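You operate a simulated robot arm through the tools that you are given. There is no shell and no other tool. Be economical: measure what you need, move in short steps, check, and stop when the job is done.

You are at the controls of a simulated two-armed robot. One attempt, no reset.

TASK
On the conveyor end of the plywood bench, fold the blue cover cloth in half and then in half again.
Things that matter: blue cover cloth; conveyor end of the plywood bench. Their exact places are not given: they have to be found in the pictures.

The check looks at the end state, three seconds after you hand in, the way a careful person would. Anything else that was tipped, shoved, dropped, spilled or broken makes it a failure. Lids that push on must go on centred and level and be pressed home; caps that screw on are set level and turned clockwise until they are tight. Flat cloth is picked up by pressing the open fingertips on it (5 to 10 N) and closing them slowly along it; thin cloth reads only 2 to 8 mm in the jaws.

THE ROBOT
Two 7-joint arms with two-finger parallel grippers on one trunk, on a base that drives. Base frame: it is fixed to the floor where the robot stands at the start and does not move with it; the origin is under the middle of the robot, x ahead of it, y to its left, z up. Readings come in m, rad, newtons and seconds.
The left shoulder is at the start at [0.07, 0.163, 0.895], the right one opposite. Places, roughly: conveyor end of the plywood bench [0.6, -0.1, 0.9]. Payload 3.43 kg a hand.
The tool frame of a hand sits at the grasp point between the pads (the TCP): z along the fingers, y along the line on which they close. The tips reach 0.034 m beyond it. Largest opening 0.128 m; finger width 0.024, thickness 0.012; the body of the gripper, 0.048 by 0.13 m, starts 0.096 m behind the TCP.
Orientation is told as [roll, pitch, yaw] about the base's x, y, z axes, in that order, counted from this pose: with the fingers straight down and closing along the base's y, the tool's x points along the base's -x, its y along +y and its z along -z.

THE INTERFACE
- The arms move only by the tool step_arm. It takes "left_series", "right_series" or both (then of equal length, played together; a hand with none holds still); each is a list of rows, each an object of numbers (a shift or turn left out is 0, a gripper value left out holds the last): "ax", "ay", "az": the turn, a rotation vector about the tool's x, y, z in rad; "dx", "dy", "dz": the shift along the tool's x, y, z in m; "jaw": the opening, from 0 (shut) to 1 (fully open). In form: [{"ax": .., "ay": .., "az": .., "dx": .., "dy": .., "dz": .., "jaw": ..}, ...]. A call has 1 to 12 rows; each row shifts and turns the commanded pose from where the row before left it, along the tool's axes as they then stand. Rows are played at 5 a second. More than 0.05 m and 0.15 rad between two rows, or a gripper value outside its range, and nothing of the call is played. A pose out of reach is approached as far as the arm can. The call stops where the force on the tool passes 40 N (or 10 N more than at its start, if that is more) or the arm is blocked; 0.2 s more then pass. The fingers move at their own pace (about 0.153 m/s each) and stop on an object; they squeeze with about 42 N. The grip force told is the motor's: it shows also when the fingers shut on nothing. Time passes only in rows, and 0.2 s behind the last, so rows that do not move let the fingers close. It gives the time, the measured TCP pose, the force on the tool (base axes), the opening and the grip force at its end, in the units of the frame above (readings bear some noise), with the torque about the TCP (base axes, N m) and any sound that the robot's microphone picked up.
- Cameras (640 x 400 px; columns grow to the right, rows downward): "scene" is now at [0.1393, -0.0282, 1.1491]; the picture's right is [-0.31, -0.95, 0.00], its down [-0.32, 0.10, -0.94] and it looks along [0.90, -0.29, -0.33] (base axes); focal length 214 px, centre (320, 200). "left" rides on the left gripper at [0.076, 0.011, -0.16] in its tool frame; the picture's right is [-0.15, 0.99, 0.00], its down [-0.88, -0.13, -0.46] and it looks along [-0.45, -0.07, 0.89] (tool axes); focal length 234 px, centre (320, 200). "right" rides on the right gripper at [0.076, -0.011, -0.16] in its tool frame; the picture's right is [0.15, 0.99, 0.00], its down [-0.88, 0.13, -0.46] and it looks along [-0.45, 0.07, 0.89] (tool axes); focal length 234 px, centre (320, 200).
- grab_frame(camera): a new picture of that camera. No time passes.
- move_column(by): slides the trunk up (or, below 0, down) by that many m; the arms and the scene camera ride with it, the base frame stays. It gives what a move gives, with no picture.
- steer(legs): drives the robot by 1 to 6 legs, each [ahead, left, turn to the left] in m, m and rad, along the robot's own axes; the way and the turn of a leg run together, so that a leg with both is an arc; at most 1.5 m and 3.142 rad a leg. The arms and the cameras ride along, it lands a little off, and it stops where it bumps. It gives what a move gives.
- head_to(pan, tilt): turns the head with the scene camera to pan (to the left, within 1.501 rad either way) and tilt (down, from -0.506 to 1.204), counted from straight ahead of the robot. It gives what a move gives.
- probe_pixels(camera, pixels): for up to 12 pixels [column, row] of the newest picture of that camera ("zoom" is the newest enlarged one), the place [x, y, z] in the base frame of the surface seen there, good to about 0.002 m. No time passes.
- enlarge(camera, box): a new picture of the part [left, top, right, bottom] of that camera's present view, enlarged. No time passes.
- job_done(): hands the job in; it is judged then, once.

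Keep the steps short. Do not move on a guess: measure, check each grasp and each placing, and mend mistakes. In all there are 80 turns and 70 pictures (those below and enlarged ones count). Leave the grippers open and the arms clear of the work at the hand-in unless told otherwise, and finish with a single line.

The tools are called after "Call:" as a command line: name --argument value ..., lists and objects as JSON in quotes. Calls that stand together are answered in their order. step_arm: Moves the arms, as the interface text tells. Its arguments: {"type":"object","properties":{"left_series":{"type":"array","items":{"type":"object","properties":{"ax":{"type":"number"},"ay":{"type":"number"},"az":{"type":"number"},"dx":{"type":"number"},"dy":{"type":"number"},"dz":{"type":"number"},"jaw":{"type":"number"}}}},"right_series":{"type":"array","items":{"type":"object","properties":{"ax":{"type":"number"},"ay":{"type":"number"},"az":{"type":"number"},"dx":{"type":"number"},"dy":{"type":"number"},"dz":{"type":"number"},"jaw":{"type":"number"}}}}},"required":[]} The other tools are called the same way: move_column (by) slides the trunk up or down; steer (legs) drives the base; head_to (pan, tilt) turns the head that bears the scene camera; grab_frame (camera) takes a picture; probe_pixels (camera, pixels) gives the place of the surface under pixels of a picture; enlarge (camera, box) takes an enlarged picture of a part of a camera's view; job_done () hands the job in.

At the start:

```text
clock: 0.0
left_eef_pos: [0.5152, 0.0817, 1.0974]
left_tool_rot: [0.0, -0.001, 0.002]
left_ft_force: [-0.1, 0.9, 0.1]
left_ft_torque: [0.0, -0.01, -0.01]
left_grip_width: 0.1281
left_grip_force: 0.0
right_eef_pos: [0.4459, -0.3517, 1.1091]
right_tool_rot: [0.001, 0.0, 0.001]
right_ft_force: [-0.2, 0.1, 0.1]
right_ft_torque: [0.05, -0.02, 0.02]
right_grip_width: 0.128
right_grip_force: 0.0
trunk travel left (down, up): [-0.375, 0.565]
robot x, y, heading: [0.0006, 0.0044, -0.002]
head pan, tilt: [-0.318, 0.34]
```

scene: 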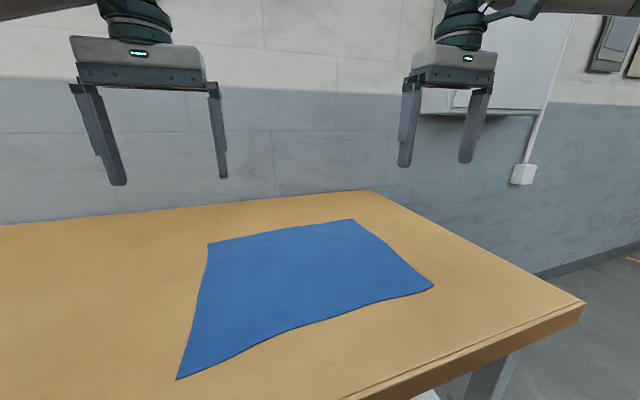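
right: 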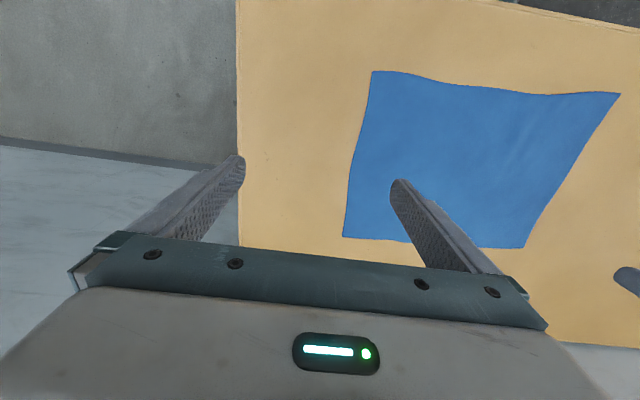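
left: 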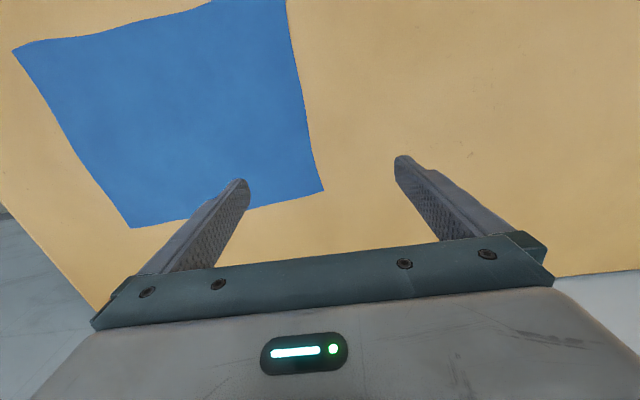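

I see the blue cloth on the bench in the scene picture, with corners near (208,244), (352,219), (433,287) and (177,379). I'll measure those corners and the nearby table.

Call:
probe_pixels --camera "scene" --pixels '[[209, 246], [351, 221], [431, 287], [179, 377], [200, 310], [290, 329], [392, 252], [280, 232], [290, 280], [450, 340], [100, 300], [583, 305]]'

Call:
probe_pixels --camera "right" --pixels '[[374, 73], [618, 95], [524, 246], [345, 235], [237, 20], [600, 330]]'

```text
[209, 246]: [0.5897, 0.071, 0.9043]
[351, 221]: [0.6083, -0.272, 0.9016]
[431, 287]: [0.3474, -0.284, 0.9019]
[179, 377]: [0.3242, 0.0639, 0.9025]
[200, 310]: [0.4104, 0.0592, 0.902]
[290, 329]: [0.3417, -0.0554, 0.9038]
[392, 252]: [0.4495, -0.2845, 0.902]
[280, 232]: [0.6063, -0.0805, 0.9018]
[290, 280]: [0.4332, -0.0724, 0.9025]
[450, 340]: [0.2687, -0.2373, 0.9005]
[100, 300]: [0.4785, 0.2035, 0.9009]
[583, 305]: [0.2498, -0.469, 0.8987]
```

```text
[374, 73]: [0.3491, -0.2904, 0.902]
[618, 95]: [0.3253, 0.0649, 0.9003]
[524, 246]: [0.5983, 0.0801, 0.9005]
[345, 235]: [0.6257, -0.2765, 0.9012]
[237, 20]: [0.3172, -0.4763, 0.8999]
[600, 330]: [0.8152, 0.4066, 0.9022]
```

The cloth lies nearly flat and measures about 0.36 m (y) by 0.27 m (x). Its far edge runs from (0.597, 0.079) to (0.624, -0.277) and its near edge is at x≈0.335. The plan is to bring the far edge toward me with both hands, fingers closing across that edge. First I'll hover both hands over the far corners, then turn them about 90°.

Call:
step_arm --left_series '[{"dx": -0.0128, "dy": -0.006, "dz": 0.0, "jaw": 0.5}, {"dx": -0.0128, "dy": -0.006, "dz": 0.01}, {"dx": -0.0128, "dy": -0.006, "dz": 0.02}, {"dx": -0.0128, "dy": -0.006, "dz": 0.02}, {"dx": -0.0128, "dy": -0.006, "dz": 0.02}]' --right_series '[{"dx": -0.0312, "dy": 0.0196, "dz": 0.002, "jaw": 0.5}, {"dx": -0.0312, "dy": 0.0196, "dz": 0.02}, {"dx": -0.0312, "dy": 0.0196, "dz": 0.02}, {"dx": -0.0312, "dy": 0.0196, "dz": 0.02}, {"dx": -0.0312, "dy": 0.0196, "dz": 0.02}]'

Call:
step_arm --left_series '[{"az": 0.136}, {"az": 0.136}, {"az": 0.136}, {"az": 0.136}, {"az": 0.136}, {"az": 0.136}, {"az": 0.136}, {"az": 0.136}, {"az": 0.136}, {"az": 0.136}, {"az": 0.136}]' --right_series '[{"az": -0.1496}, {"az": -0.1496}, {"az": -0.1496}, {"az": -0.1496}, {"az": -0.1496}, {"az": -0.1496}, {"az": -0.1496}, {"az": -0.1496}, {"az": -0.1496}, {"az": -0.1496}, {"az": -0.1496}]'

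Call:
grab_frame --camera "left"

Call:
grab_frame --camera "right"

```text
clock: 1.2
left_eef_pos: [0.5799, 0.0531, 1.0248]
left_tool_rot: [-0.002, 0.004, 0.001]
left_ft_force: [1.0, 0.1, -0.1]
left_ft_torque: [0.0, 0.07, 0.01]
left_grip_width: 0.0642
left_grip_force: 0.0
right_eef_pos: [0.6041, -0.2539, 1.0266]
right_tool_rot: [0.0, 0.005, -0.002]
right_ft_force: [0.8, -0.5, 0.4]
right_ft_torque: [0.0, 0.07, -0.01]
right_grip_width: 0.064
right_grip_force: 0.1
trunk travel left (down, up): [-0.375, 0.565]
robot x, y, heading: [-0.0012, -0.0023, -0.002]
head pan, tilt: [-0.318, 0.34]
```

```text
clock: 3.6
left_eef_pos: [0.4717, 0.027, 0.9775]
left_tool_rot: [-0.001, -0.001, -1.495]
left_ft_force: [0.4, 0.0, -0.2]
left_ft_torque: [0.01, -0.03, -0.02]
left_grip_width: 0.064
left_grip_force: 0.1
left hand out of reach, approached as far as the arm can: row 8, 9, 10, 11
right_eef_pos: [0.3695, -0.1584, 0.9865]
right_tool_rot: [-0.003, 0.003, 1.639]
right_ft_force: [-0.3, 0.2, 0.7]
right_ft_torque: [0.02, -0.04, 0.03]
right_grip_width: 0.0639
right_grip_force: 0.1
right hand out of reach, approached as far as the arm can: row 5, 6, 7, 8, 9, 10, 11
trunk travel left (down, up): [-0.375, 0.565]
robot x, y, heading: [-0.0012, 0.0008, -0.001]
head pan, tilt: [-0.318, 0.34]
```

```text
66 pictures are left
```

left: 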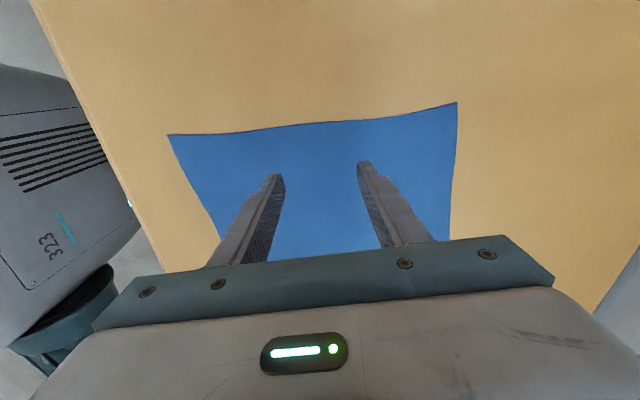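

```text
65 pictures are left
```

right: 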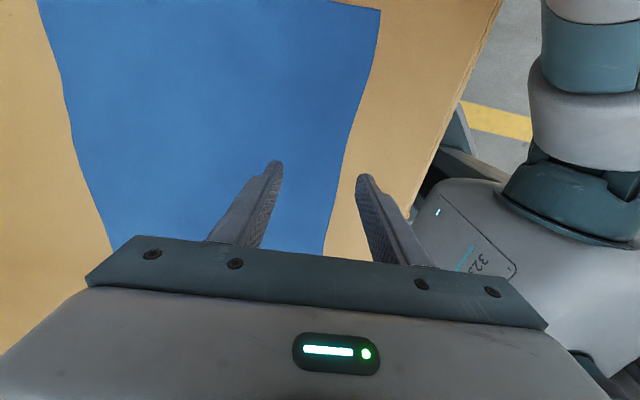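

Both arms came up short in this turn direction, with the hands pulled back to x≈0.47 and 0.37. I'll lift a little and turn back to try the opposite yaw.

Call:
step_arm --left_series '[{"dz": -0.03}, {"az": -0.136}, {"az": -0.136}, {"az": -0.136}, {"az": -0.136}, {"az": -0.136}, {"az": -0.136}, {"az": -0.136}, {"az": -0.136}, {"az": -0.136}, {"az": -0.136}, {"az": -0.136}]' --right_series '[{"dz": -0.03}, {"az": 0.1496}, {"az": 0.1496}, {"az": 0.1496}, {"az": 0.1496}, {"az": 0.1496}, {"az": 0.1496}, {"az": 0.1496}, {"az": 0.1496}, {"az": 0.1496}, {"az": 0.1496}, {"az": 0.1496}]'

Call:
step_arm --left_series '[{"az": -0.1496}, {"az": -0.1496}, {"az": -0.1496}, {"az": -0.1496}, {"az": -0.1496}, {"az": -0.1496}, {"az": -0.1496}, {"az": -0.1496}, {"az": -0.1496}, {"az": -0.1496}, {"az": -0.1496}]' --right_series '[{"az": 0.136}, {"az": 0.136}, {"az": 0.136}, {"az": 0.136}, {"az": 0.136}, {"az": 0.136}, {"az": 0.136}, {"az": 0.136}, {"az": 0.136}, {"az": 0.136}, {"az": 0.136}]'

```text
clock: 6.2
left_eef_pos: [0.4613, 0.0243, 1.002]
left_tool_rot: [0.001, 0.0, 0.003]
left_ft_force: [0.5, 1.1, 0.2]
left_ft_torque: [0.05, -0.01, -0.01]
left_grip_width: 0.0638
left_grip_force: 0.0
left hand out of reach, approached as far as the arm can: row 1
right_eef_pos: [0.3582, -0.1593, 1.0061]
right_tool_rot: [0.002, 0.0, -0.002]
right_ft_force: [-0.6, -0.4, -0.3]
right_ft_torque: [-0.04, -0.01, -0.03]
right_grip_width: 0.0639
right_grip_force: 0.1
right hand out of reach, approached as far as the arm can: row 1
trunk travel left (down, up): [-0.375, 0.565]
robot x, y, heading: [0.0013, -0.0019, -0.003]
head pan, tilt: [-0.318, 0.34]
```

```text
clock: 8.6
left_eef_pos: [0.4612, 0.0255, 1.0023]
left_tool_rot: [0.001, 0.0, 1.648]
left_ft_force: [1.9, 0.0, -0.3]
left_ft_torque: [0.01, 0.0, 0.02]
left_grip_width: 0.0638
left_grip_force: 0.1
right_eef_pos: [0.357, -0.1582, 1.008]
right_tool_rot: [0.001, -0.001, -1.499]
right_ft_force: [0.4, -0.4, 0.0]
right_ft_torque: [-0.02, -0.02, 0.03]
right_grip_width: 0.0641
right_grip_force: 0.0
trunk travel left (down, up): [-0.375, 0.565]
robot x, y, heading: [0.0005, 0.002, -0.002]
head pan, tilt: [-0.318, 0.34]
```

The opposite yaw works in full reach. Next I move both hands back over the far corners.

Call:
step_arm --left_series '[{"dx": -0.003, "dy": -0.02}, {"dx": -0.003, "dy": -0.02}, {"dx": -0.003, "dy": -0.02}, {"dx": -0.003, "dy": -0.02}, {"dx": -0.003, "dy": -0.02}, {"dx": -0.003, "dy": -0.02}]' --right_series '[{"dx": -0.0188, "dy": 0.0396}, {"dx": -0.0188, "dy": 0.0396}, {"dx": -0.0188, "dy": 0.0396}, {"dx": -0.0188, "dy": 0.0396}, {"dx": -0.0188, "dy": 0.0396}, {"dx": -0.0188, "dy": 0.0396}]'

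Call:
grab_frame --camera "scene"

Call:
grab_frame --camera "left"

Call:
grab_frame --camera "right"

```text
clock: 10.0
left_eef_pos: [0.5785, 0.0518, 1.0004]
left_tool_rot: [0.001, -0.001, 1.646]
left_ft_force: [0.0, -0.5, 0.0]
left_ft_torque: [-0.01, 0.01, -0.01]
left_grip_width: 0.064
left_grip_force: 0.2
right_eef_pos: [0.6014, -0.2553, 1.0045]
right_tool_rot: [-0.006, 0.002, -1.496]
right_ft_force: [1.3, -0.9, 0.1]
right_ft_torque: [0.01, 0.01, 0.02]
right_grip_width: 0.0639
right_grip_force: 0.2
trunk travel left (down, up): [-0.375, 0.565]
robot x, y, heading: [-0.001, -0.0003, 0.001]
head pan, tilt: [-0.318, 0.34]
```

```text
64 pictures are left
```

scene: 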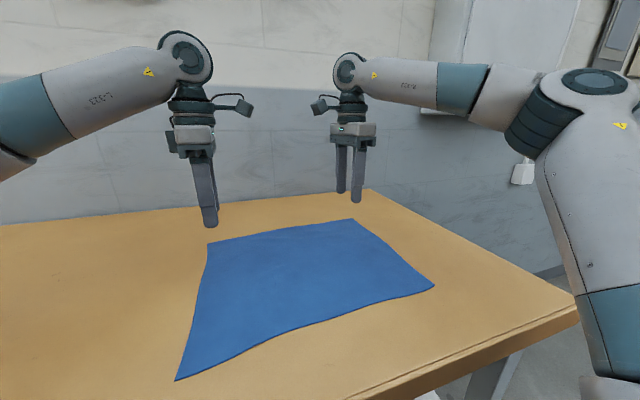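

```text
63 pictures are left
```

left: 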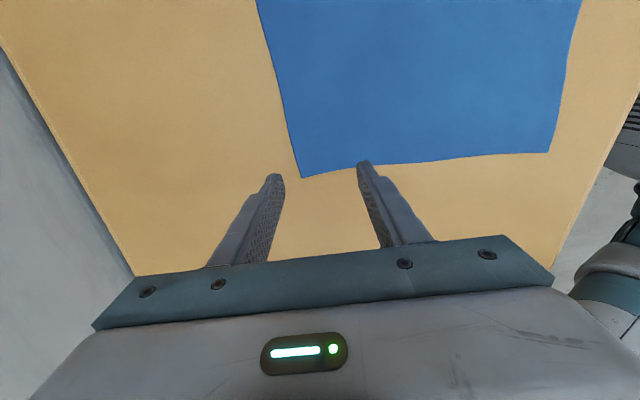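

```text
62 pictures are left
```

right: 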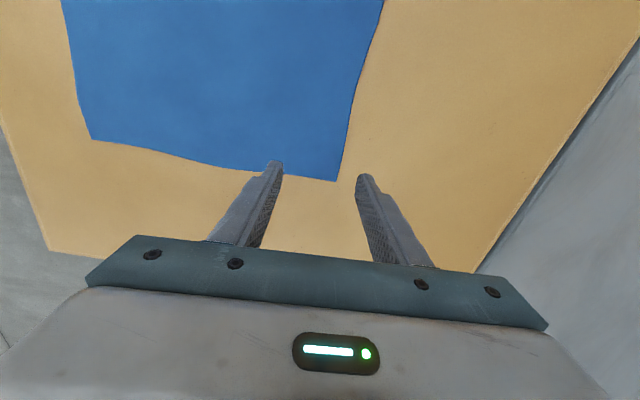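

Both hands are over the far edge. I'll re-measure the far corners and edges up close with the wrist cameras.

Call:
probe_pixels --camera "left" --pixels '[[303, 175], [300, 165], [340, 166], [294, 148], [420, 159], [547, 151]]'

Call:
probe_pixels --camera "right" --pixels '[[335, 178], [343, 150], [310, 175], [345, 135], [230, 164], [93, 138]]'

```text
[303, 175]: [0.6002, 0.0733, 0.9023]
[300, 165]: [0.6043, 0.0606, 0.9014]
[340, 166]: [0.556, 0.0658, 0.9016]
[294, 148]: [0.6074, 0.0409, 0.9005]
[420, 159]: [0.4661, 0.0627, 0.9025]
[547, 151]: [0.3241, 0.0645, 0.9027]
```

```text
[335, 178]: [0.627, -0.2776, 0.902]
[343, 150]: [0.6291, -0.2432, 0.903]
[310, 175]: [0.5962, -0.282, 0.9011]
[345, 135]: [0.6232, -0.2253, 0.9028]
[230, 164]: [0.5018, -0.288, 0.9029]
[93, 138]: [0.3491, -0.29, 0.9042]
```

Far edge at the left finger is x≈0.606 and at the right finger x≈0.628. I'll set the opening to about 3 cm, shift 4 mm outward, and lower to a few mm above the cloth.

Call:
step_arm --left_series '[{"dy": -0.004, "jaw": 0.234}, {"dz": 0.02}, {"dz": 0.02}, {"dz": 0.018}, {}]' --right_series '[{"dy": 0.004, "jaw": 0.234}, {"dz": 0.022}, {"dz": 0.02}, {"dz": 0.02}, {}]'

Call:
grab_frame --camera "left"

Call:
grab_frame --camera "right"

```text
clock: 11.2
left_eef_pos: [0.5832, 0.0523, 0.9431]
left_tool_rot: [0.001, 0.001, 1.645]
left_ft_force: [-0.8, -0.1, 0.5]
left_ft_torque: [0.0, 0.01, -0.04]
left_grip_width: 0.0302
left_grip_force: 0.1
right_eef_pos: [0.6066, -0.2551, 0.9421]
right_tool_rot: [0.002, 0.001, -1.496]
right_ft_force: [0.0, -0.4, 0.3]
right_ft_torque: [0.0, -0.03, 0.02]
right_grip_width: 0.03
right_grip_force: 0.0
trunk travel left (down, up): [-0.375, 0.565]
robot x, y, heading: [-0.0012, 0.0016, 0.004]
head pan, tilt: [-0.318, 0.34]
```

```text
61 pictures are left
```

left: 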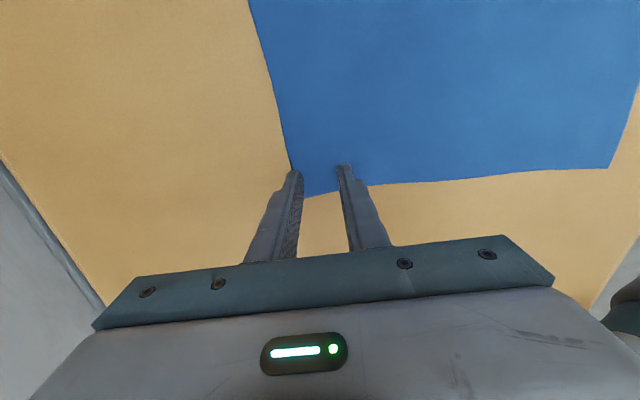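

```text
60 pictures are left
```

right: 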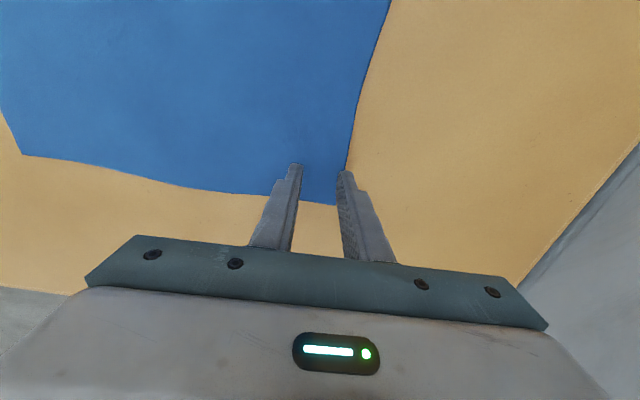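

The fingers sit just over the edge at both corners. I'll press down in small steps and read the force.

Call:
step_arm --left_series '[{"dz": 0.003}, {"dz": 0.002}, {"dz": 0.002}]' --right_series '[{"dz": 0.003}, {"dz": 0.002}, {"dz": 0.001}]'

```text
clock: 12.0
left_eef_pos: [0.5841, 0.0517, 0.9367]
left_tool_rot: [0.001, 0.001, 1.646]
left_ft_force: [-0.4, -0.3, 0.5]
left_ft_torque: [-0.01, 0.01, 0.03]
left_grip_width: 0.0303
left_grip_force: 0.1
right_eef_pos: [0.6072, -0.2516, 0.9378]
right_tool_rot: [0.0, 0.0, -1.497]
right_ft_force: [0.3, 0.2, 0.3]
right_ft_torque: [0.01, -0.01, 0.01]
right_grip_width: 0.0299
right_grip_force: 0.1
trunk travel left (down, up): [-0.375, 0.565]
robot x, y, heading: [-0.0002, 0.0005, -0.003]
head pan, tilt: [-0.318, 0.34]
```

Neither hand has made contact yet, so I'll go a little further down.

Call:
step_arm --left_series '[{"dz": 0.001}, {"dz": 0.001}, {}]' --right_series '[{"dz": 0.001}, {"dz": 0.001}, {"dz": 0.001}]'

```text
clock: 12.8
left_eef_pos: [0.585, 0.0521, 0.9355]
left_tool_rot: [0.001, -0.002, 1.645]
left_ft_force: [-0.3, 0.6, 2.0]
left_ft_torque: [-0.01, -0.01, -0.02]
left_grip_width: 0.0301
left_grip_force: 0.0
right_eef_pos: [0.6057, -0.2524, 0.9365]
right_tool_rot: [-0.001, 0.0, -1.496]
right_ft_force: [0.0, -0.8, 0.2]
right_ft_torque: [0.0, 0.0, 0.01]
right_grip_width: 0.0301
right_grip_force: 0.1
trunk travel left (down, up): [-0.375, 0.565]
robot x, y, heading: [-0.0009, -0.0041, 0.002]
head pan, tilt: [-0.318, 0.34]
```

Call:
step_arm --left_series '[{"dz": 0.001}, {"dz": 0.0005}, {}]' --right_series '[{"dz": 0.001}, {"dz": 0.001}, {}]'

```text
clock: 13.6
left_eef_pos: [0.5827, 0.0525, 0.9361]
left_tool_rot: [0.0, 0.001, 1.645]
left_ft_force: [2.3, -1.1, 12.7]
left_ft_torque: [0.02, -0.03, 0.02]
left_grip_width: 0.0296
left_grip_force: 0.2
right_eef_pos: [0.6061, -0.2526, 0.9348]
right_tool_rot: [0.004, 0.0, -1.496]
right_ft_force: [1.9, 0.7, 9.2]
right_ft_torque: [-0.02, -0.1, -0.05]
right_grip_width: 0.0304
right_grip_force: 0.1
trunk travel left (down, up): [-0.375, 0.565]
robot x, y, heading: [0.0018, -0.0024, -0.002]
head pan, tilt: [-0.318, 0.34]
```

The left hand reads 12.7 N and the right 9.2 N. I'll ease the left by 0.5 mm and close both slowly.

Call:
step_arm --left_series '[{"dz": -0.0005}, {"jaw": 0.21}, {"jaw": 0.185}, {"jaw": 0.16}, {"jaw": 0.135}, {"jaw": 0.11}, {"jaw": 0.085}, {"jaw": 0.06}, {"jaw": 0.035}, {"jaw": 0.0}, {}]' --right_series '[{"dz": -0.0002}, {"jaw": 0.21}, {"jaw": 0.185}, {"jaw": 0.16}, {"jaw": 0.135}, {"jaw": 0.11}, {"jaw": 0.085}, {"jaw": 0.06}, {"jaw": 0.035}, {"jaw": 0.0}, {}]'

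Call:
grab_frame --camera "left"

Call:
grab_frame --camera "right"

```text
clock: 16.0
left_eef_pos: [0.5824, 0.0532, 0.9363]
left_tool_rot: [-0.001, 0.002, 1.646]
left_ft_force: [-0.4, -1.2, 17.7]
left_ft_torque: [0.02, 0.06, 0.01]
left_grip_width: 0.0023
left_grip_force: 37.1
right_eef_pos: [0.6057, -0.2518, 0.9357]
right_tool_rot: [0.002, -0.002, -1.495]
right_ft_force: [0.6, 2.0, 6.9]
right_ft_torque: [0.02, -0.04, 0.03]
right_grip_width: 0.0046
right_grip_force: 39.4
trunk travel left (down, up): [-0.375, 0.565]
robot x, y, heading: [-0.0002, -0.0001, 0.001]
head pan, tilt: [-0.318, 0.34]
```

```text
59 pictures are left
```

left: 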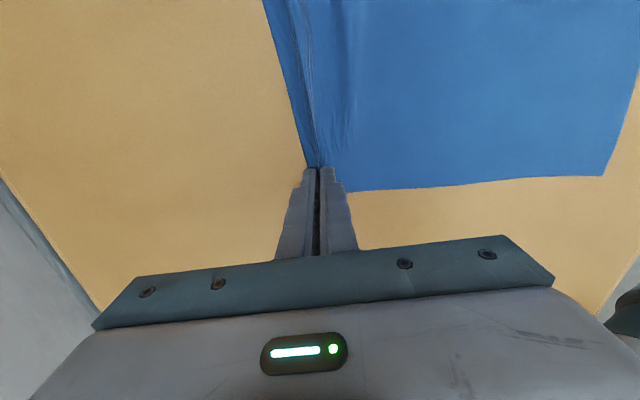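

```text
58 pictures are left
```

right: 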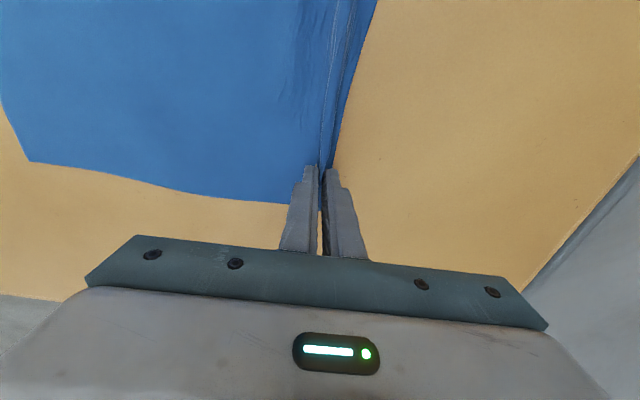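

The readings are 2.3 mm and 4.6 mm with firm grip and ridges of cloth in both jaws. I'll lift a little and check that both hold.

Call:
step_arm --left_series '[{"dz": -0.01, "dy": 0.003}, {"dz": -0.015, "dy": 0.006}, {"dz": -0.015, "dy": 0.006}, {}]' --right_series '[{"dz": -0.01, "dy": -0.003}, {"dz": -0.015, "dy": -0.006}, {"dz": -0.015, "dy": -0.006}, {}]'

Call:
grab_frame --camera "scene"

Call:
grab_frame --camera "left"

Call:
grab_frame --camera "right"

```text
clock: 17.0
left_eef_pos: [0.5711, 0.0505, 0.9742]
left_tool_rot: [0.002, 0.0, 1.646]
left_ft_force: [0.4, 0.4, -0.6]
left_ft_torque: [-0.06, 0.03, 0.0]
left_grip_width: 0.0025
left_grip_force: 37.5
right_eef_pos: [0.5916, -0.2538, 0.9765]
right_tool_rot: [0.0, 0.001, -1.496]
right_ft_force: [0.4, 0.3, -0.3]
right_ft_torque: [0.03, 0.0, 0.0]
right_grip_width: 0.0048
right_grip_force: 39.0
trunk travel left (down, up): [-0.375, 0.565]
robot x, y, heading: [0.0002, 0.0011, 0.003]
head pan, tilt: [-0.318, 0.34]
```

```text
57 pictures are left
```

scene: 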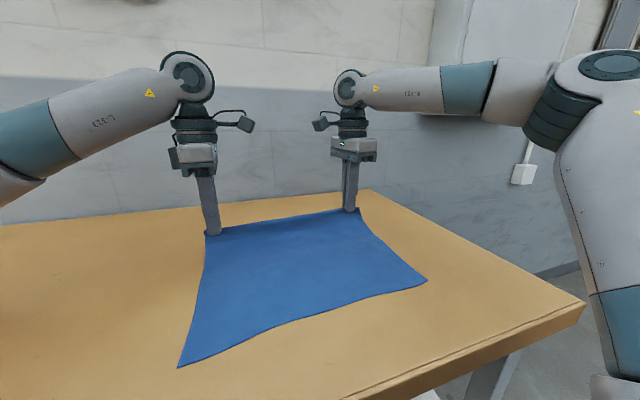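

```text
56 pictures are left
```

left: 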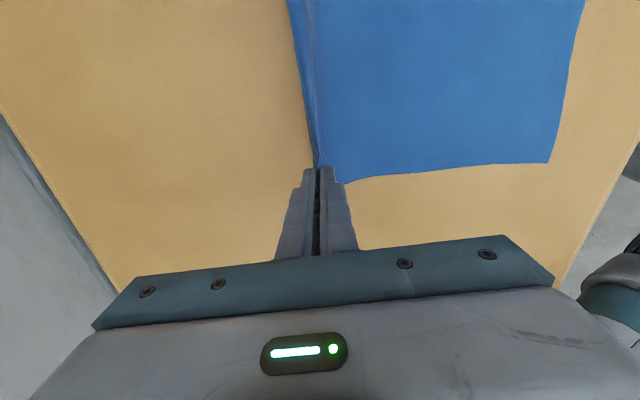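

```text
55 pictures are left
```

right: 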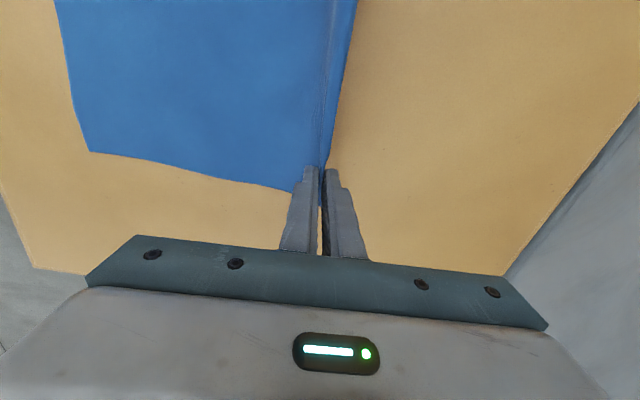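

Both hands hold the far edge. The near edge shifted slightly, so I'll measure where the near corners now lie.

Call:
probe_pixels --camera "scene" --pixels '[[181, 364], [290, 323], [424, 281], [240, 345], [350, 304]]'

Call:
probe_pixels --camera "left" --pixels '[[548, 161], [560, 120], [575, 50]]'

Call:
probe_pixels --camera "right" --pixels '[[92, 151], [75, 100], [62, 40]]'

```text
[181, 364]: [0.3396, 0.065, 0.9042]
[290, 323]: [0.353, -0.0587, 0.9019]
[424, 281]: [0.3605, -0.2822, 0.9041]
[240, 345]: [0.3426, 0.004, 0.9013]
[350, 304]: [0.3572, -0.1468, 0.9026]
```

```text
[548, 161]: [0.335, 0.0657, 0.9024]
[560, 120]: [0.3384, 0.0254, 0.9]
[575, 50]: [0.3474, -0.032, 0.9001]
```

```text
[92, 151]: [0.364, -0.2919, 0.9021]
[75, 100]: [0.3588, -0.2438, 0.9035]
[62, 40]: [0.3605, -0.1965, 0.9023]
```

The near edge now sits at x≈0.339 on the left and 0.360 on the right. I'll carry the far edge up and toward me, then tip both hands so the fingers point forward and down. That lets the edge lie flat when I let go.

Call:
step_arm --left_series '[{"dy": 0.02, "dz": -0.02}, {"dy": 0.025, "dz": -0.02}, {"dy": 0.025, "dz": -0.02}, {"dy": 0.025, "dz": -0.015}, {"ax": 0.09}, {"ax": 0.09}, {"ax": 0.09}, {"ax": 0.09}, {"ax": 0.09}, {"ax": 0.09}, {"ax": 0.09}, {"ax": 0.09}]' --right_series '[{"dy": -0.02, "dz": -0.02}, {"dy": -0.025, "dz": -0.02}, {"dy": -0.025, "dz": -0.02}, {"dy": -0.025, "dz": -0.015}, {"ax": -0.09}, {"ax": -0.09}, {"ax": -0.09}, {"ax": -0.09}, {"ax": -0.09}, {"ax": -0.09}, {"ax": -0.09}, {"ax": -0.09}]'

Call:
grab_frame --camera "scene"

```text
clock: 19.6
left_eef_pos: [0.4737, 0.0436, 1.0479]
left_tool_rot: [-0.724, -0.001, 1.646]
left_ft_force: [0.2, -2.6, 0.9]
left_ft_torque: [-0.06, 0.08, -0.01]
left_grip_width: 0.0026
left_grip_force: 36.8
right_eef_pos: [0.4956, -0.2609, 1.0494]
right_tool_rot: [0.724, 0.001, -1.494]
right_ft_force: [-0.6, 3.2, 0.0]
right_ft_torque: [0.09, 0.01, 0.03]
right_grip_width: 0.0022
right_grip_force: 36.6
trunk travel left (down, up): [-0.375, 0.565]
robot x, y, heading: [-0.0008, -0.0003, -0.005]
head pan, tilt: [-0.318, 0.34]
```

```text
54 pictures are left
```

scene: 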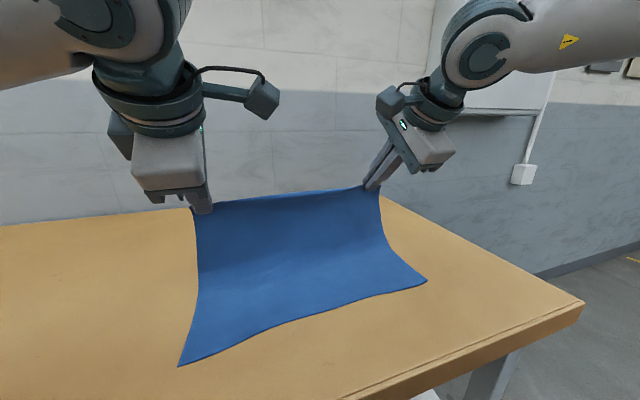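

The edge hangs cleanly between the hands. I'll ease the sideways pull by 2 mm each, lower 3 cm, and then back the robot up by 0.12 m to carry the edge over the near edge.

Call:
step_arm --left_series '[{"dx": 0.001, "dy": 0.01, "dz": 0.0112}, {"dx": 0.001, "dy": 0.01, "dz": 0.0112}]' --right_series '[{"dx": 0.001, "dy": -0.01, "dz": 0.0112}, {"dx": 0.001, "dy": -0.01, "dz": 0.0112}]'

Call:
steer --legs '[[-0.06, 0, 0], [-0.055, 0, 0]]'

Call:
grab_frame --camera "scene"

```text
clock: 20.2
left_eef_pos: [0.4755, 0.0438, 1.0193]
left_tool_rot: [-0.719, 0.0, 1.646]
left_ft_force: [0.1, -0.6, 0.2]
left_ft_torque: [-0.05, 0.08, -0.04]
left_grip_width: 0.0024
left_grip_force: 37.2
right_eef_pos: [0.496, -0.2573, 1.0197]
right_tool_rot: [0.718, 0.001, -1.495]
right_ft_force: [-0.6, 0.4, -0.3]
right_ft_torque: [-0.01, -0.02, 0.0]
right_grip_width: 0.0022
right_grip_force: 36.9
trunk travel left (down, up): [-0.375, 0.565]
robot x, y, heading: [0.0003, 0.0029, -0.004]
head pan, tilt: [-0.318, 0.34]
```

```text
clock: 21.7
left_eef_pos: [0.3596, 0.0425, 1.0209]
left_tool_rot: [-0.721, 0.0, 1.645]
left_ft_force: [-0.4, 0.3, 0.6]
left_ft_torque: [-0.01, 0.03, -0.03]
left_grip_width: 0.0029
left_grip_force: 37.2
right_eef_pos: [0.3808, -0.2583, 1.0212]
right_tool_rot: [0.722, 0.0, -1.495]
right_ft_force: [-0.2, 0.0, 0.6]
right_ft_torque: [-0.03, 0.04, 0.01]
right_grip_width: 0.0022
right_grip_force: 36.6
trunk travel left (down, up): [-0.375, 0.565]
robot x, y, heading: [-0.1132, -0.0012, 0.001]
head pan, tilt: [-0.318, 0.34]
```

```text
53 pictures are left
```

scene: 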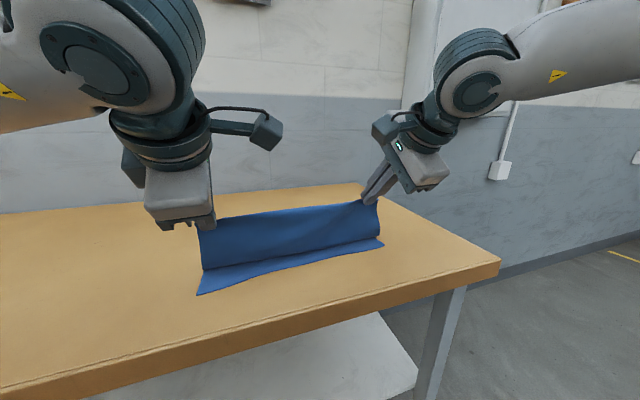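

The drive landed well. I'll check the near edge again before lowering.

Call:
probe_pixels --camera "scene" --pixels '[[200, 291], [240, 279], [290, 265], [350, 250], [381, 243]]'

```text
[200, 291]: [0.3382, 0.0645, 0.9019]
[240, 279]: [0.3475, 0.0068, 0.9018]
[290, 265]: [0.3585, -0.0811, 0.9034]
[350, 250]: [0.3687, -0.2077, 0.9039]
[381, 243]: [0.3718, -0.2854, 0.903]
```

The near edge is at x≈0.340 under the left hand and 0.370 under the right. I'll lower the held edge onto it with small corrections.

Call:
step_arm --left_series '[{"dy": 0.0122, "dz": 0.0103}, {"dy": 0.0122, "dz": 0.0103}, {"dy": 0.0122, "dz": 0.0103}, {"dy": 0.0122, "dz": 0.0103}, {"dy": 0.0122, "dz": 0.0103}, {}]' --right_series '[{"dy": -0.0109, "dz": 0.01145}, {"dy": -0.0109, "dz": 0.01145}, {"dy": -0.0109, "dz": 0.01145}, {"dy": -0.0109, "dz": 0.01145}, {"dy": -0.0109, "dz": 0.01145}, {}]'

Call:
grab_frame --camera "scene"

Call:
grab_frame --camera "right"

Call:
grab_frame --camera "left"

```text
clock: 23.1
left_eef_pos: [0.3501, 0.0408, 0.9407]
left_tool_rot: [-0.721, 0.0, 1.647]
left_ft_force: [-0.9, 0.0, 0.4]
left_ft_torque: [-0.02, 0.01, -0.02]
left_grip_width: 0.0023
left_grip_force: 36.5
right_eef_pos: [0.3803, -0.2571, 0.9413]
right_tool_rot: [0.722, 0.001, -1.495]
right_ft_force: [-0.4, 0.7, 0.1]
right_ft_torque: [0.01, 0.03, 0.01]
right_grip_width: 0.0024
right_grip_force: 36.8
trunk travel left (down, up): [-0.375, 0.565]
robot x, y, heading: [-0.1136, -0.0004, 0.0]
head pan, tilt: [-0.318, 0.34]
```

```text
52 pictures are left
```

scene: 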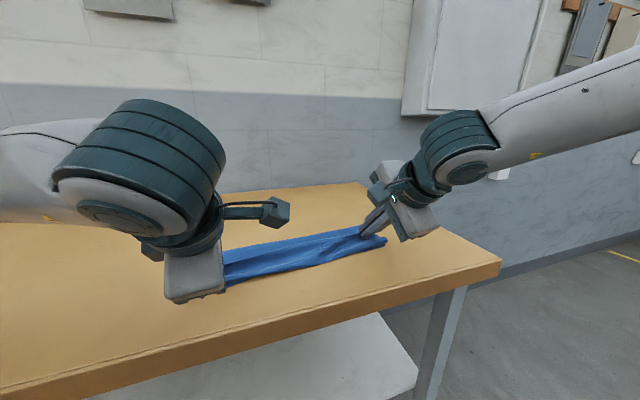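

```text
51 pictures are left
```

right: 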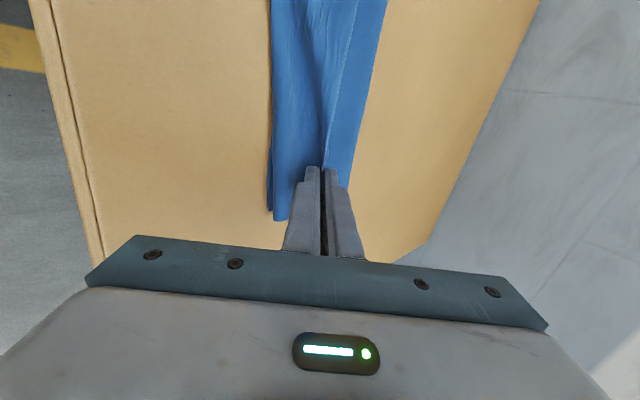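

```text
50 pictures are left
```

left: 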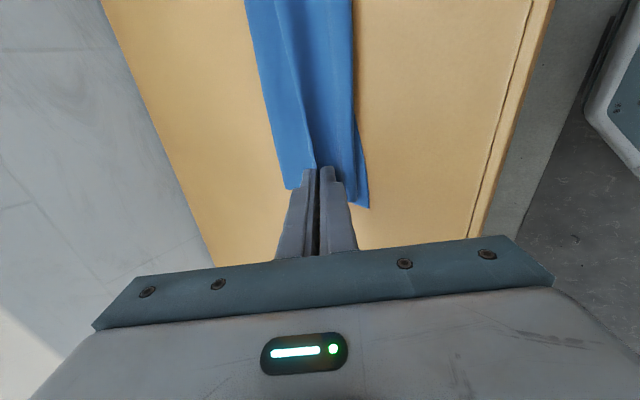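

I'll measure this state: the fold line, the ridge in the jaws, and the near-edge overlap.

Call:
probe_pixels --camera "right" --pixels '[[347, 180], [375, 60], [285, 210], [270, 200], [275, 60], [328, 140], [300, 140]]'

Call:
probe_pixels --camera "left" --pixels '[[292, 183], [265, 90], [345, 190], [365, 200], [354, 130], [350, 60], [300, 100], [330, 110]]'

```text
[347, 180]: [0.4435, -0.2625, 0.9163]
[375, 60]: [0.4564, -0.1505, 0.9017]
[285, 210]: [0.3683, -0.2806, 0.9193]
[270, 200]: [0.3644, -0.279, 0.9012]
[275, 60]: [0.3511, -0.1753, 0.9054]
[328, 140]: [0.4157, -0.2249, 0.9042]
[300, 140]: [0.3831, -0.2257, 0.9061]
```

```text
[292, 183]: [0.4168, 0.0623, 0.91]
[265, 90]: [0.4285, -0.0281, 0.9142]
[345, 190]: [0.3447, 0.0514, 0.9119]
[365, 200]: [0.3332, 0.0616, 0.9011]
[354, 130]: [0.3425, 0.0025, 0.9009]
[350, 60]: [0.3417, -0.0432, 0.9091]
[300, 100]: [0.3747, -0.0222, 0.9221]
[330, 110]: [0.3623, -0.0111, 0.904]
```

The top edge is held about over the near edge. I'll open slightly and slide the fingers straight back out of the pinch.

Call:
step_arm --left_series '[{"jaw": 0.06}, {"jaw": 0.12}, {}, {"dz": -0.01, "jaw": 0.15}, {"dz": -0.01}, {"dz": -0.015}, {"dz": -0.02}, {"dz": -0.02}, {"dz": -0.02}]' --right_series '[{"jaw": 0.06}, {"jaw": 0.12}, {}, {"dz": -0.01, "jaw": 0.15}, {"dz": -0.01}, {"dz": -0.015}, {"dz": -0.02}, {"dz": -0.02}, {"dz": -0.02}]'

Call:
grab_frame --camera "right"

Call:
grab_frame --camera "left"

Call:
grab_frame --camera "scene"

```text
clock: 25.1
left_eef_pos: [0.2892, 0.0374, 1.0119]
left_tool_rot: [-0.723, -0.001, 1.644]
left_ft_force: [-0.9, 0.0, 0.2]
left_ft_torque: [0.0, 0.0, 0.05]
left_grip_width: 0.0192
left_grip_force: 0.0
right_eef_pos: [0.3157, -0.2637, 1.0124]
right_tool_rot: [0.722, 0.002, -1.494]
right_ft_force: [0.9, 0.0, 1.3]
right_ft_torque: [0.01, 0.01, 0.01]
right_grip_width: 0.0191
right_grip_force: 0.0
trunk travel left (down, up): [-0.375, 0.565]
robot x, y, heading: [-0.1118, -0.002, -0.002]
head pan, tilt: [-0.318, 0.34]
```

```text
49 pictures are left
```

right: 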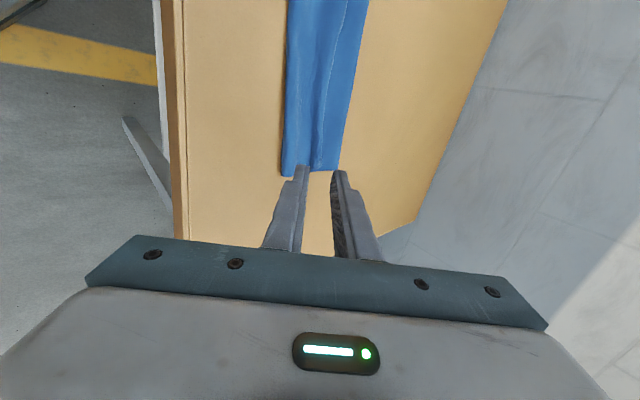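

```text
48 pictures are left
```

left: 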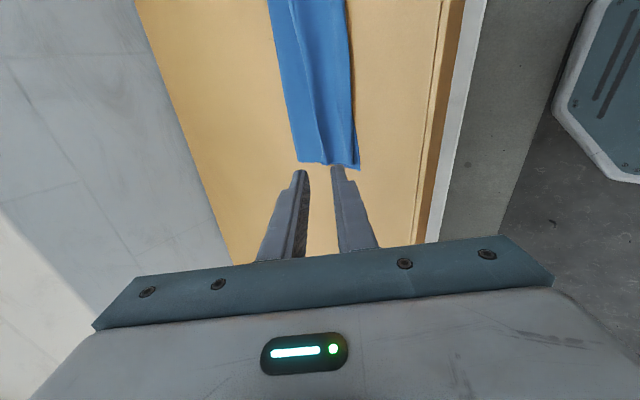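

```text
47 pictures are left
```

scene: 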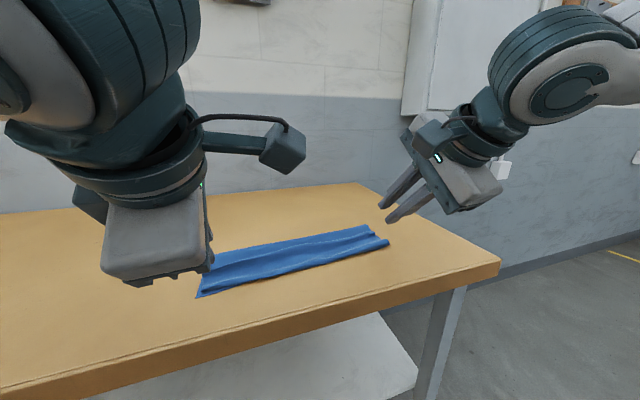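

Both fingers slid out cleanly. I'll raise and spread the arms to see the cloth.

Call:
step_arm --left_series '[{"dy": -0.022, "dz": -0.025, "dx": -0.02}, {"dy": -0.022, "dz": -0.025, "dx": -0.03}, {"dy": -0.022, "dz": -0.025, "dx": -0.03}, {"ax": -0.12}, {"ax": -0.12}, {"ax": -0.12}, {"ax": -0.12}, {"ax": -0.12}, {"ax": -0.12}, {"dx": -0.04}]' --right_series '[{"dy": 0.022, "dz": -0.025, "dx": -0.01}, {"dy": 0.022, "dz": -0.025, "dx": -0.02}, {"dy": 0.022, "dz": -0.025, "dx": -0.02}, {"ax": 0.12}, {"ax": 0.12}, {"ax": 0.12}, {"ax": 0.12}, {"ax": 0.12}, {"ax": 0.12}, {"dx": -0.04}]'

Call:
head_to --pan -0.22 --tilt 0.6

Call:
grab_frame --camera "scene"

```text
clock: 27.3
left_eef_pos: [0.2774, 0.1587, 1.1142]
left_tool_rot: [0.0, 0.003, 1.644]
left_ft_force: [0.4, 0.1, -0.2]
left_ft_torque: [-0.01, -0.02, -0.03]
left_grip_width: 0.0192
left_grip_force: 0.0
right_eef_pos: [0.3215, -0.3519, 1.1125]
right_tool_rot: [0.002, 0.002, -1.497]
right_ft_force: [0.4, 0.3, 0.6]
right_ft_torque: [-0.02, -0.04, 0.0]
right_grip_width: 0.0192
right_grip_force: 0.1
trunk travel left (down, up): [-0.375, 0.565]
robot x, y, heading: [-0.1137, 0.0016, -0.002]
head pan, tilt: [-0.318, 0.34]
```

```text
clock: 28.1
left_eef_pos: [0.2807, 0.159, 1.1137]
left_tool_rot: [0.0, -0.001, 1.646]
left_ft_force: [0.3, -0.2, 1.0]
left_ft_torque: [-0.02, -0.01, -0.02]
left_grip_width: 0.0192
left_grip_force: 0.1
right_eef_pos: [0.3231, -0.3517, 1.1123]
right_tool_rot: [0.001, 0.0, -1.496]
right_ft_force: [-0.5, 0.3, 0.0]
right_ft_torque: [0.01, 0.03, -0.01]
right_grip_width: 0.0193
right_grip_force: 0.1
trunk travel left (down, up): [-0.375, 0.565]
robot x, y, heading: [-0.1116, 0.0005, 0.001]
head pan, tilt: [-0.22, 0.6]
```

```text
46 pictures are left
```

scene: 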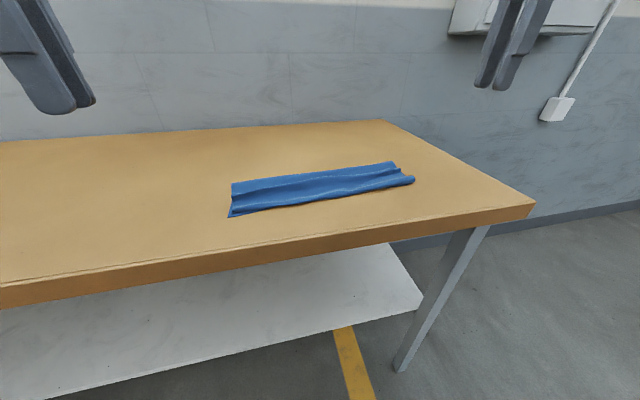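

Call:
enlarge --camera "scene" --box '[215, 145, 435, 235]'

```text
2.91 times, centred on (325, 190) of scene
```

zoom: 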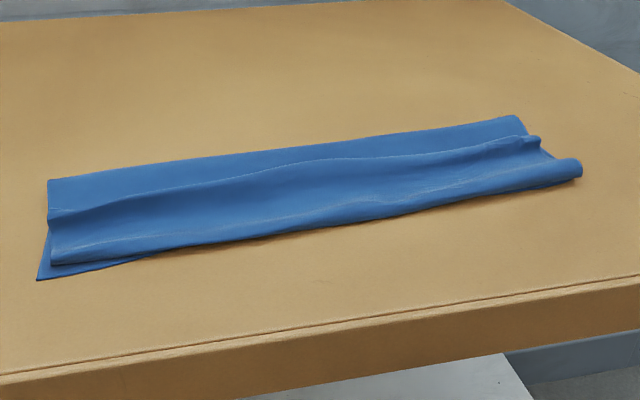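

The strip is folded but has a ridge and a rolled near side. I'll measure cross-sections to understand the layers.

Call:
probe_pixels --camera "zoom" --pixels '[[300, 152], [300, 163], [300, 172], [300, 185], [300, 200], [300, 212], [300, 222], [300, 229], [300, 240], [50, 183], [516, 117], [40, 277]]'

Call:
probe_pixels --camera "zoom" --pixels '[[530, 137], [540, 145], [545, 157], [560, 162], [578, 170], [550, 185], [500, 125], [480, 145], [480, 165], [480, 185], [480, 196], [55, 262]]'

```text
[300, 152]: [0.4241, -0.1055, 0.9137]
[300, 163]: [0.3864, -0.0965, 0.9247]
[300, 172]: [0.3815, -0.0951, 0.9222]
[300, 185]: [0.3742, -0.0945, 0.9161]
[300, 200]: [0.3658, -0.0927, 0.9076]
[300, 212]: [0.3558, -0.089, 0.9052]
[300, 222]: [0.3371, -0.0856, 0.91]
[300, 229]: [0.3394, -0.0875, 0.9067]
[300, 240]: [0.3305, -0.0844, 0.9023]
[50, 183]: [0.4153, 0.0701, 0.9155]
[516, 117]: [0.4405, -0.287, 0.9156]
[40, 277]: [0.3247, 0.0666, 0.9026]
```

```text
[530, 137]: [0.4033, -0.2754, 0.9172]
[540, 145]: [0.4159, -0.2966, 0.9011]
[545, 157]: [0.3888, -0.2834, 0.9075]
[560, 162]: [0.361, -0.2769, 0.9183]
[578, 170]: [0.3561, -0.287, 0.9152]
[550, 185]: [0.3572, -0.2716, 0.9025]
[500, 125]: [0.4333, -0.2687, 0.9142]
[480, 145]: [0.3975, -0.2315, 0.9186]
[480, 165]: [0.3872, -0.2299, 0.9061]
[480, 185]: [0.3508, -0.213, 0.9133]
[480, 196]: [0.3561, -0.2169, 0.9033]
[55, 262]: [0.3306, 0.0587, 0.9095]
```

I need a closer look at the layers, so I'll use the wrist cameras.

Call:
grab_frame --camera "right"

Call:
grab_frame --camera "left"

```text
44 pictures are left
```

right: 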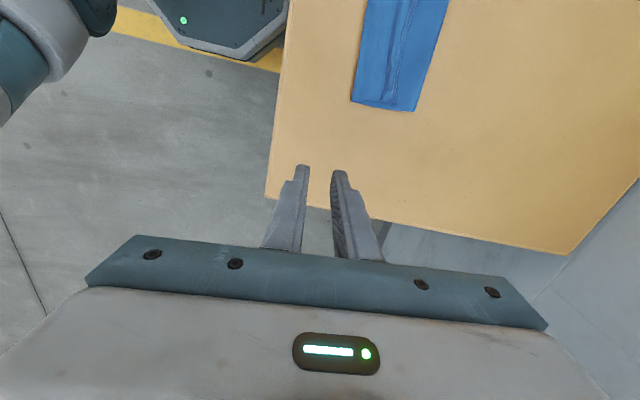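

```text
43 pictures are left
```

left: 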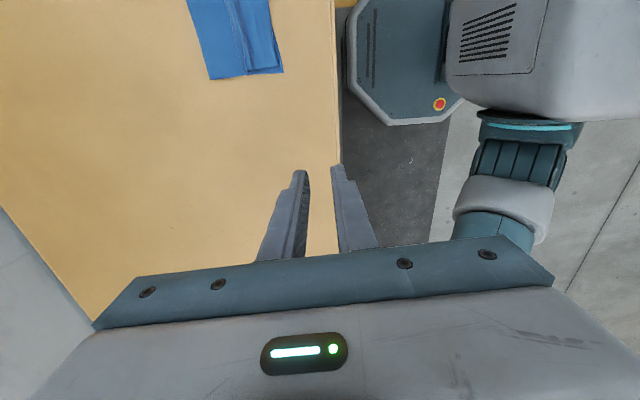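

Call:
enlarge --camera "right" --box '[330, 20, 490, 120]'

Call:
enlarge --camera "left" --box '[165, 0, 325, 100]'

```text
4.00 times, centred on (410, 70) of right
```

zoom: 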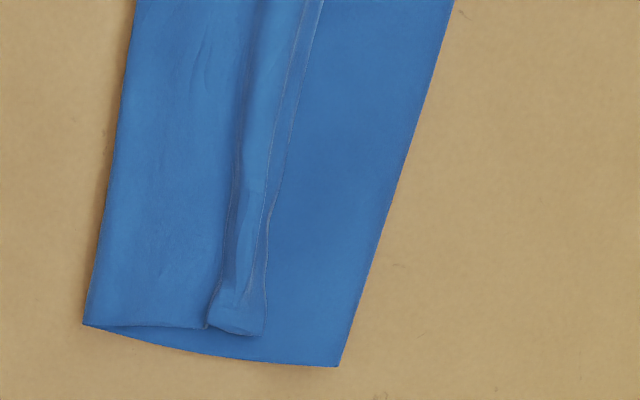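

```text
4.00 times, centred on (245, 50) of left
```

zoom: 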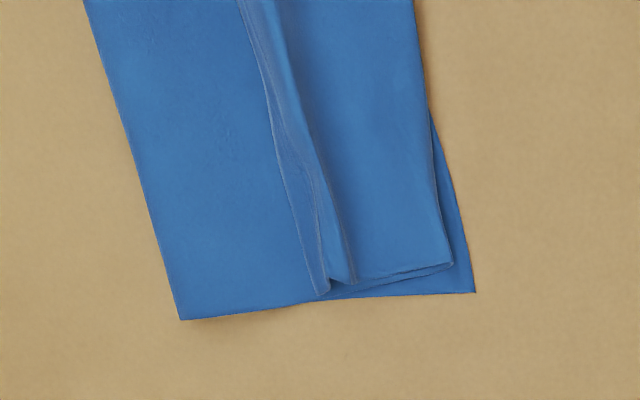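

The top layer seems to have a leftover pleat at x≈0.39. I'll zoom in on the right and left ends from the head camera to be sure.

Call:
enlarge --camera "scene" --box '[366, 154, 430, 194]'

Call:
enlarge --camera "scene" --box '[220, 172, 300, 222]'

```text
10.00 times, centred on (398, 174) of scene
```

zoom: 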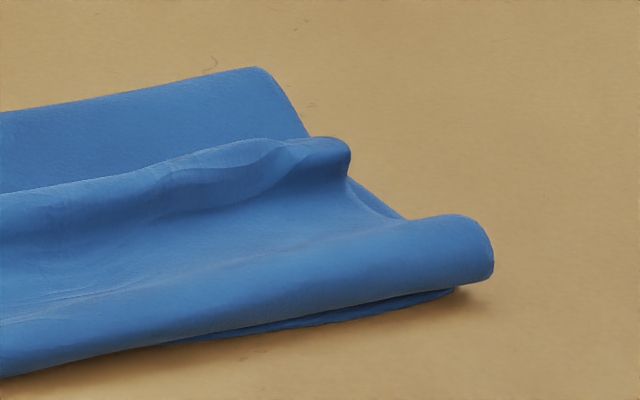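

```text
8.00 times, centred on (260, 197) of scene
```

zoom: 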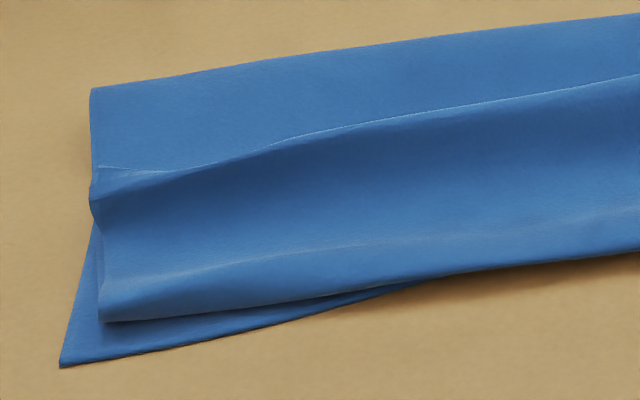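

From these views the ridge at x≈0.39 to 0.40 looks like the flap's free edge standing up. I'll probe the ridge and roll on the left end.

Call:
probe_pixels --camera "zoom" --pixels '[[120, 172], [200, 165], [260, 150], [320, 132], [200, 190], [200, 230], [200, 260], [200, 285], [200, 315], [200, 120], [64, 364], [104, 318]]'

```text
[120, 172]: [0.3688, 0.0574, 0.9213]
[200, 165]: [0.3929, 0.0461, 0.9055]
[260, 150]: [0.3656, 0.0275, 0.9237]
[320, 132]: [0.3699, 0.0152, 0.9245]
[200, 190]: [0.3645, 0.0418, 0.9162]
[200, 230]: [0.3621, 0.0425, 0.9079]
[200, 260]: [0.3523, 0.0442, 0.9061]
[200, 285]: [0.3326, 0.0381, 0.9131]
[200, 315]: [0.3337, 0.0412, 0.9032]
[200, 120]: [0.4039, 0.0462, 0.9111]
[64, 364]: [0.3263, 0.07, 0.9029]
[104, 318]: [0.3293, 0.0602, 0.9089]
```

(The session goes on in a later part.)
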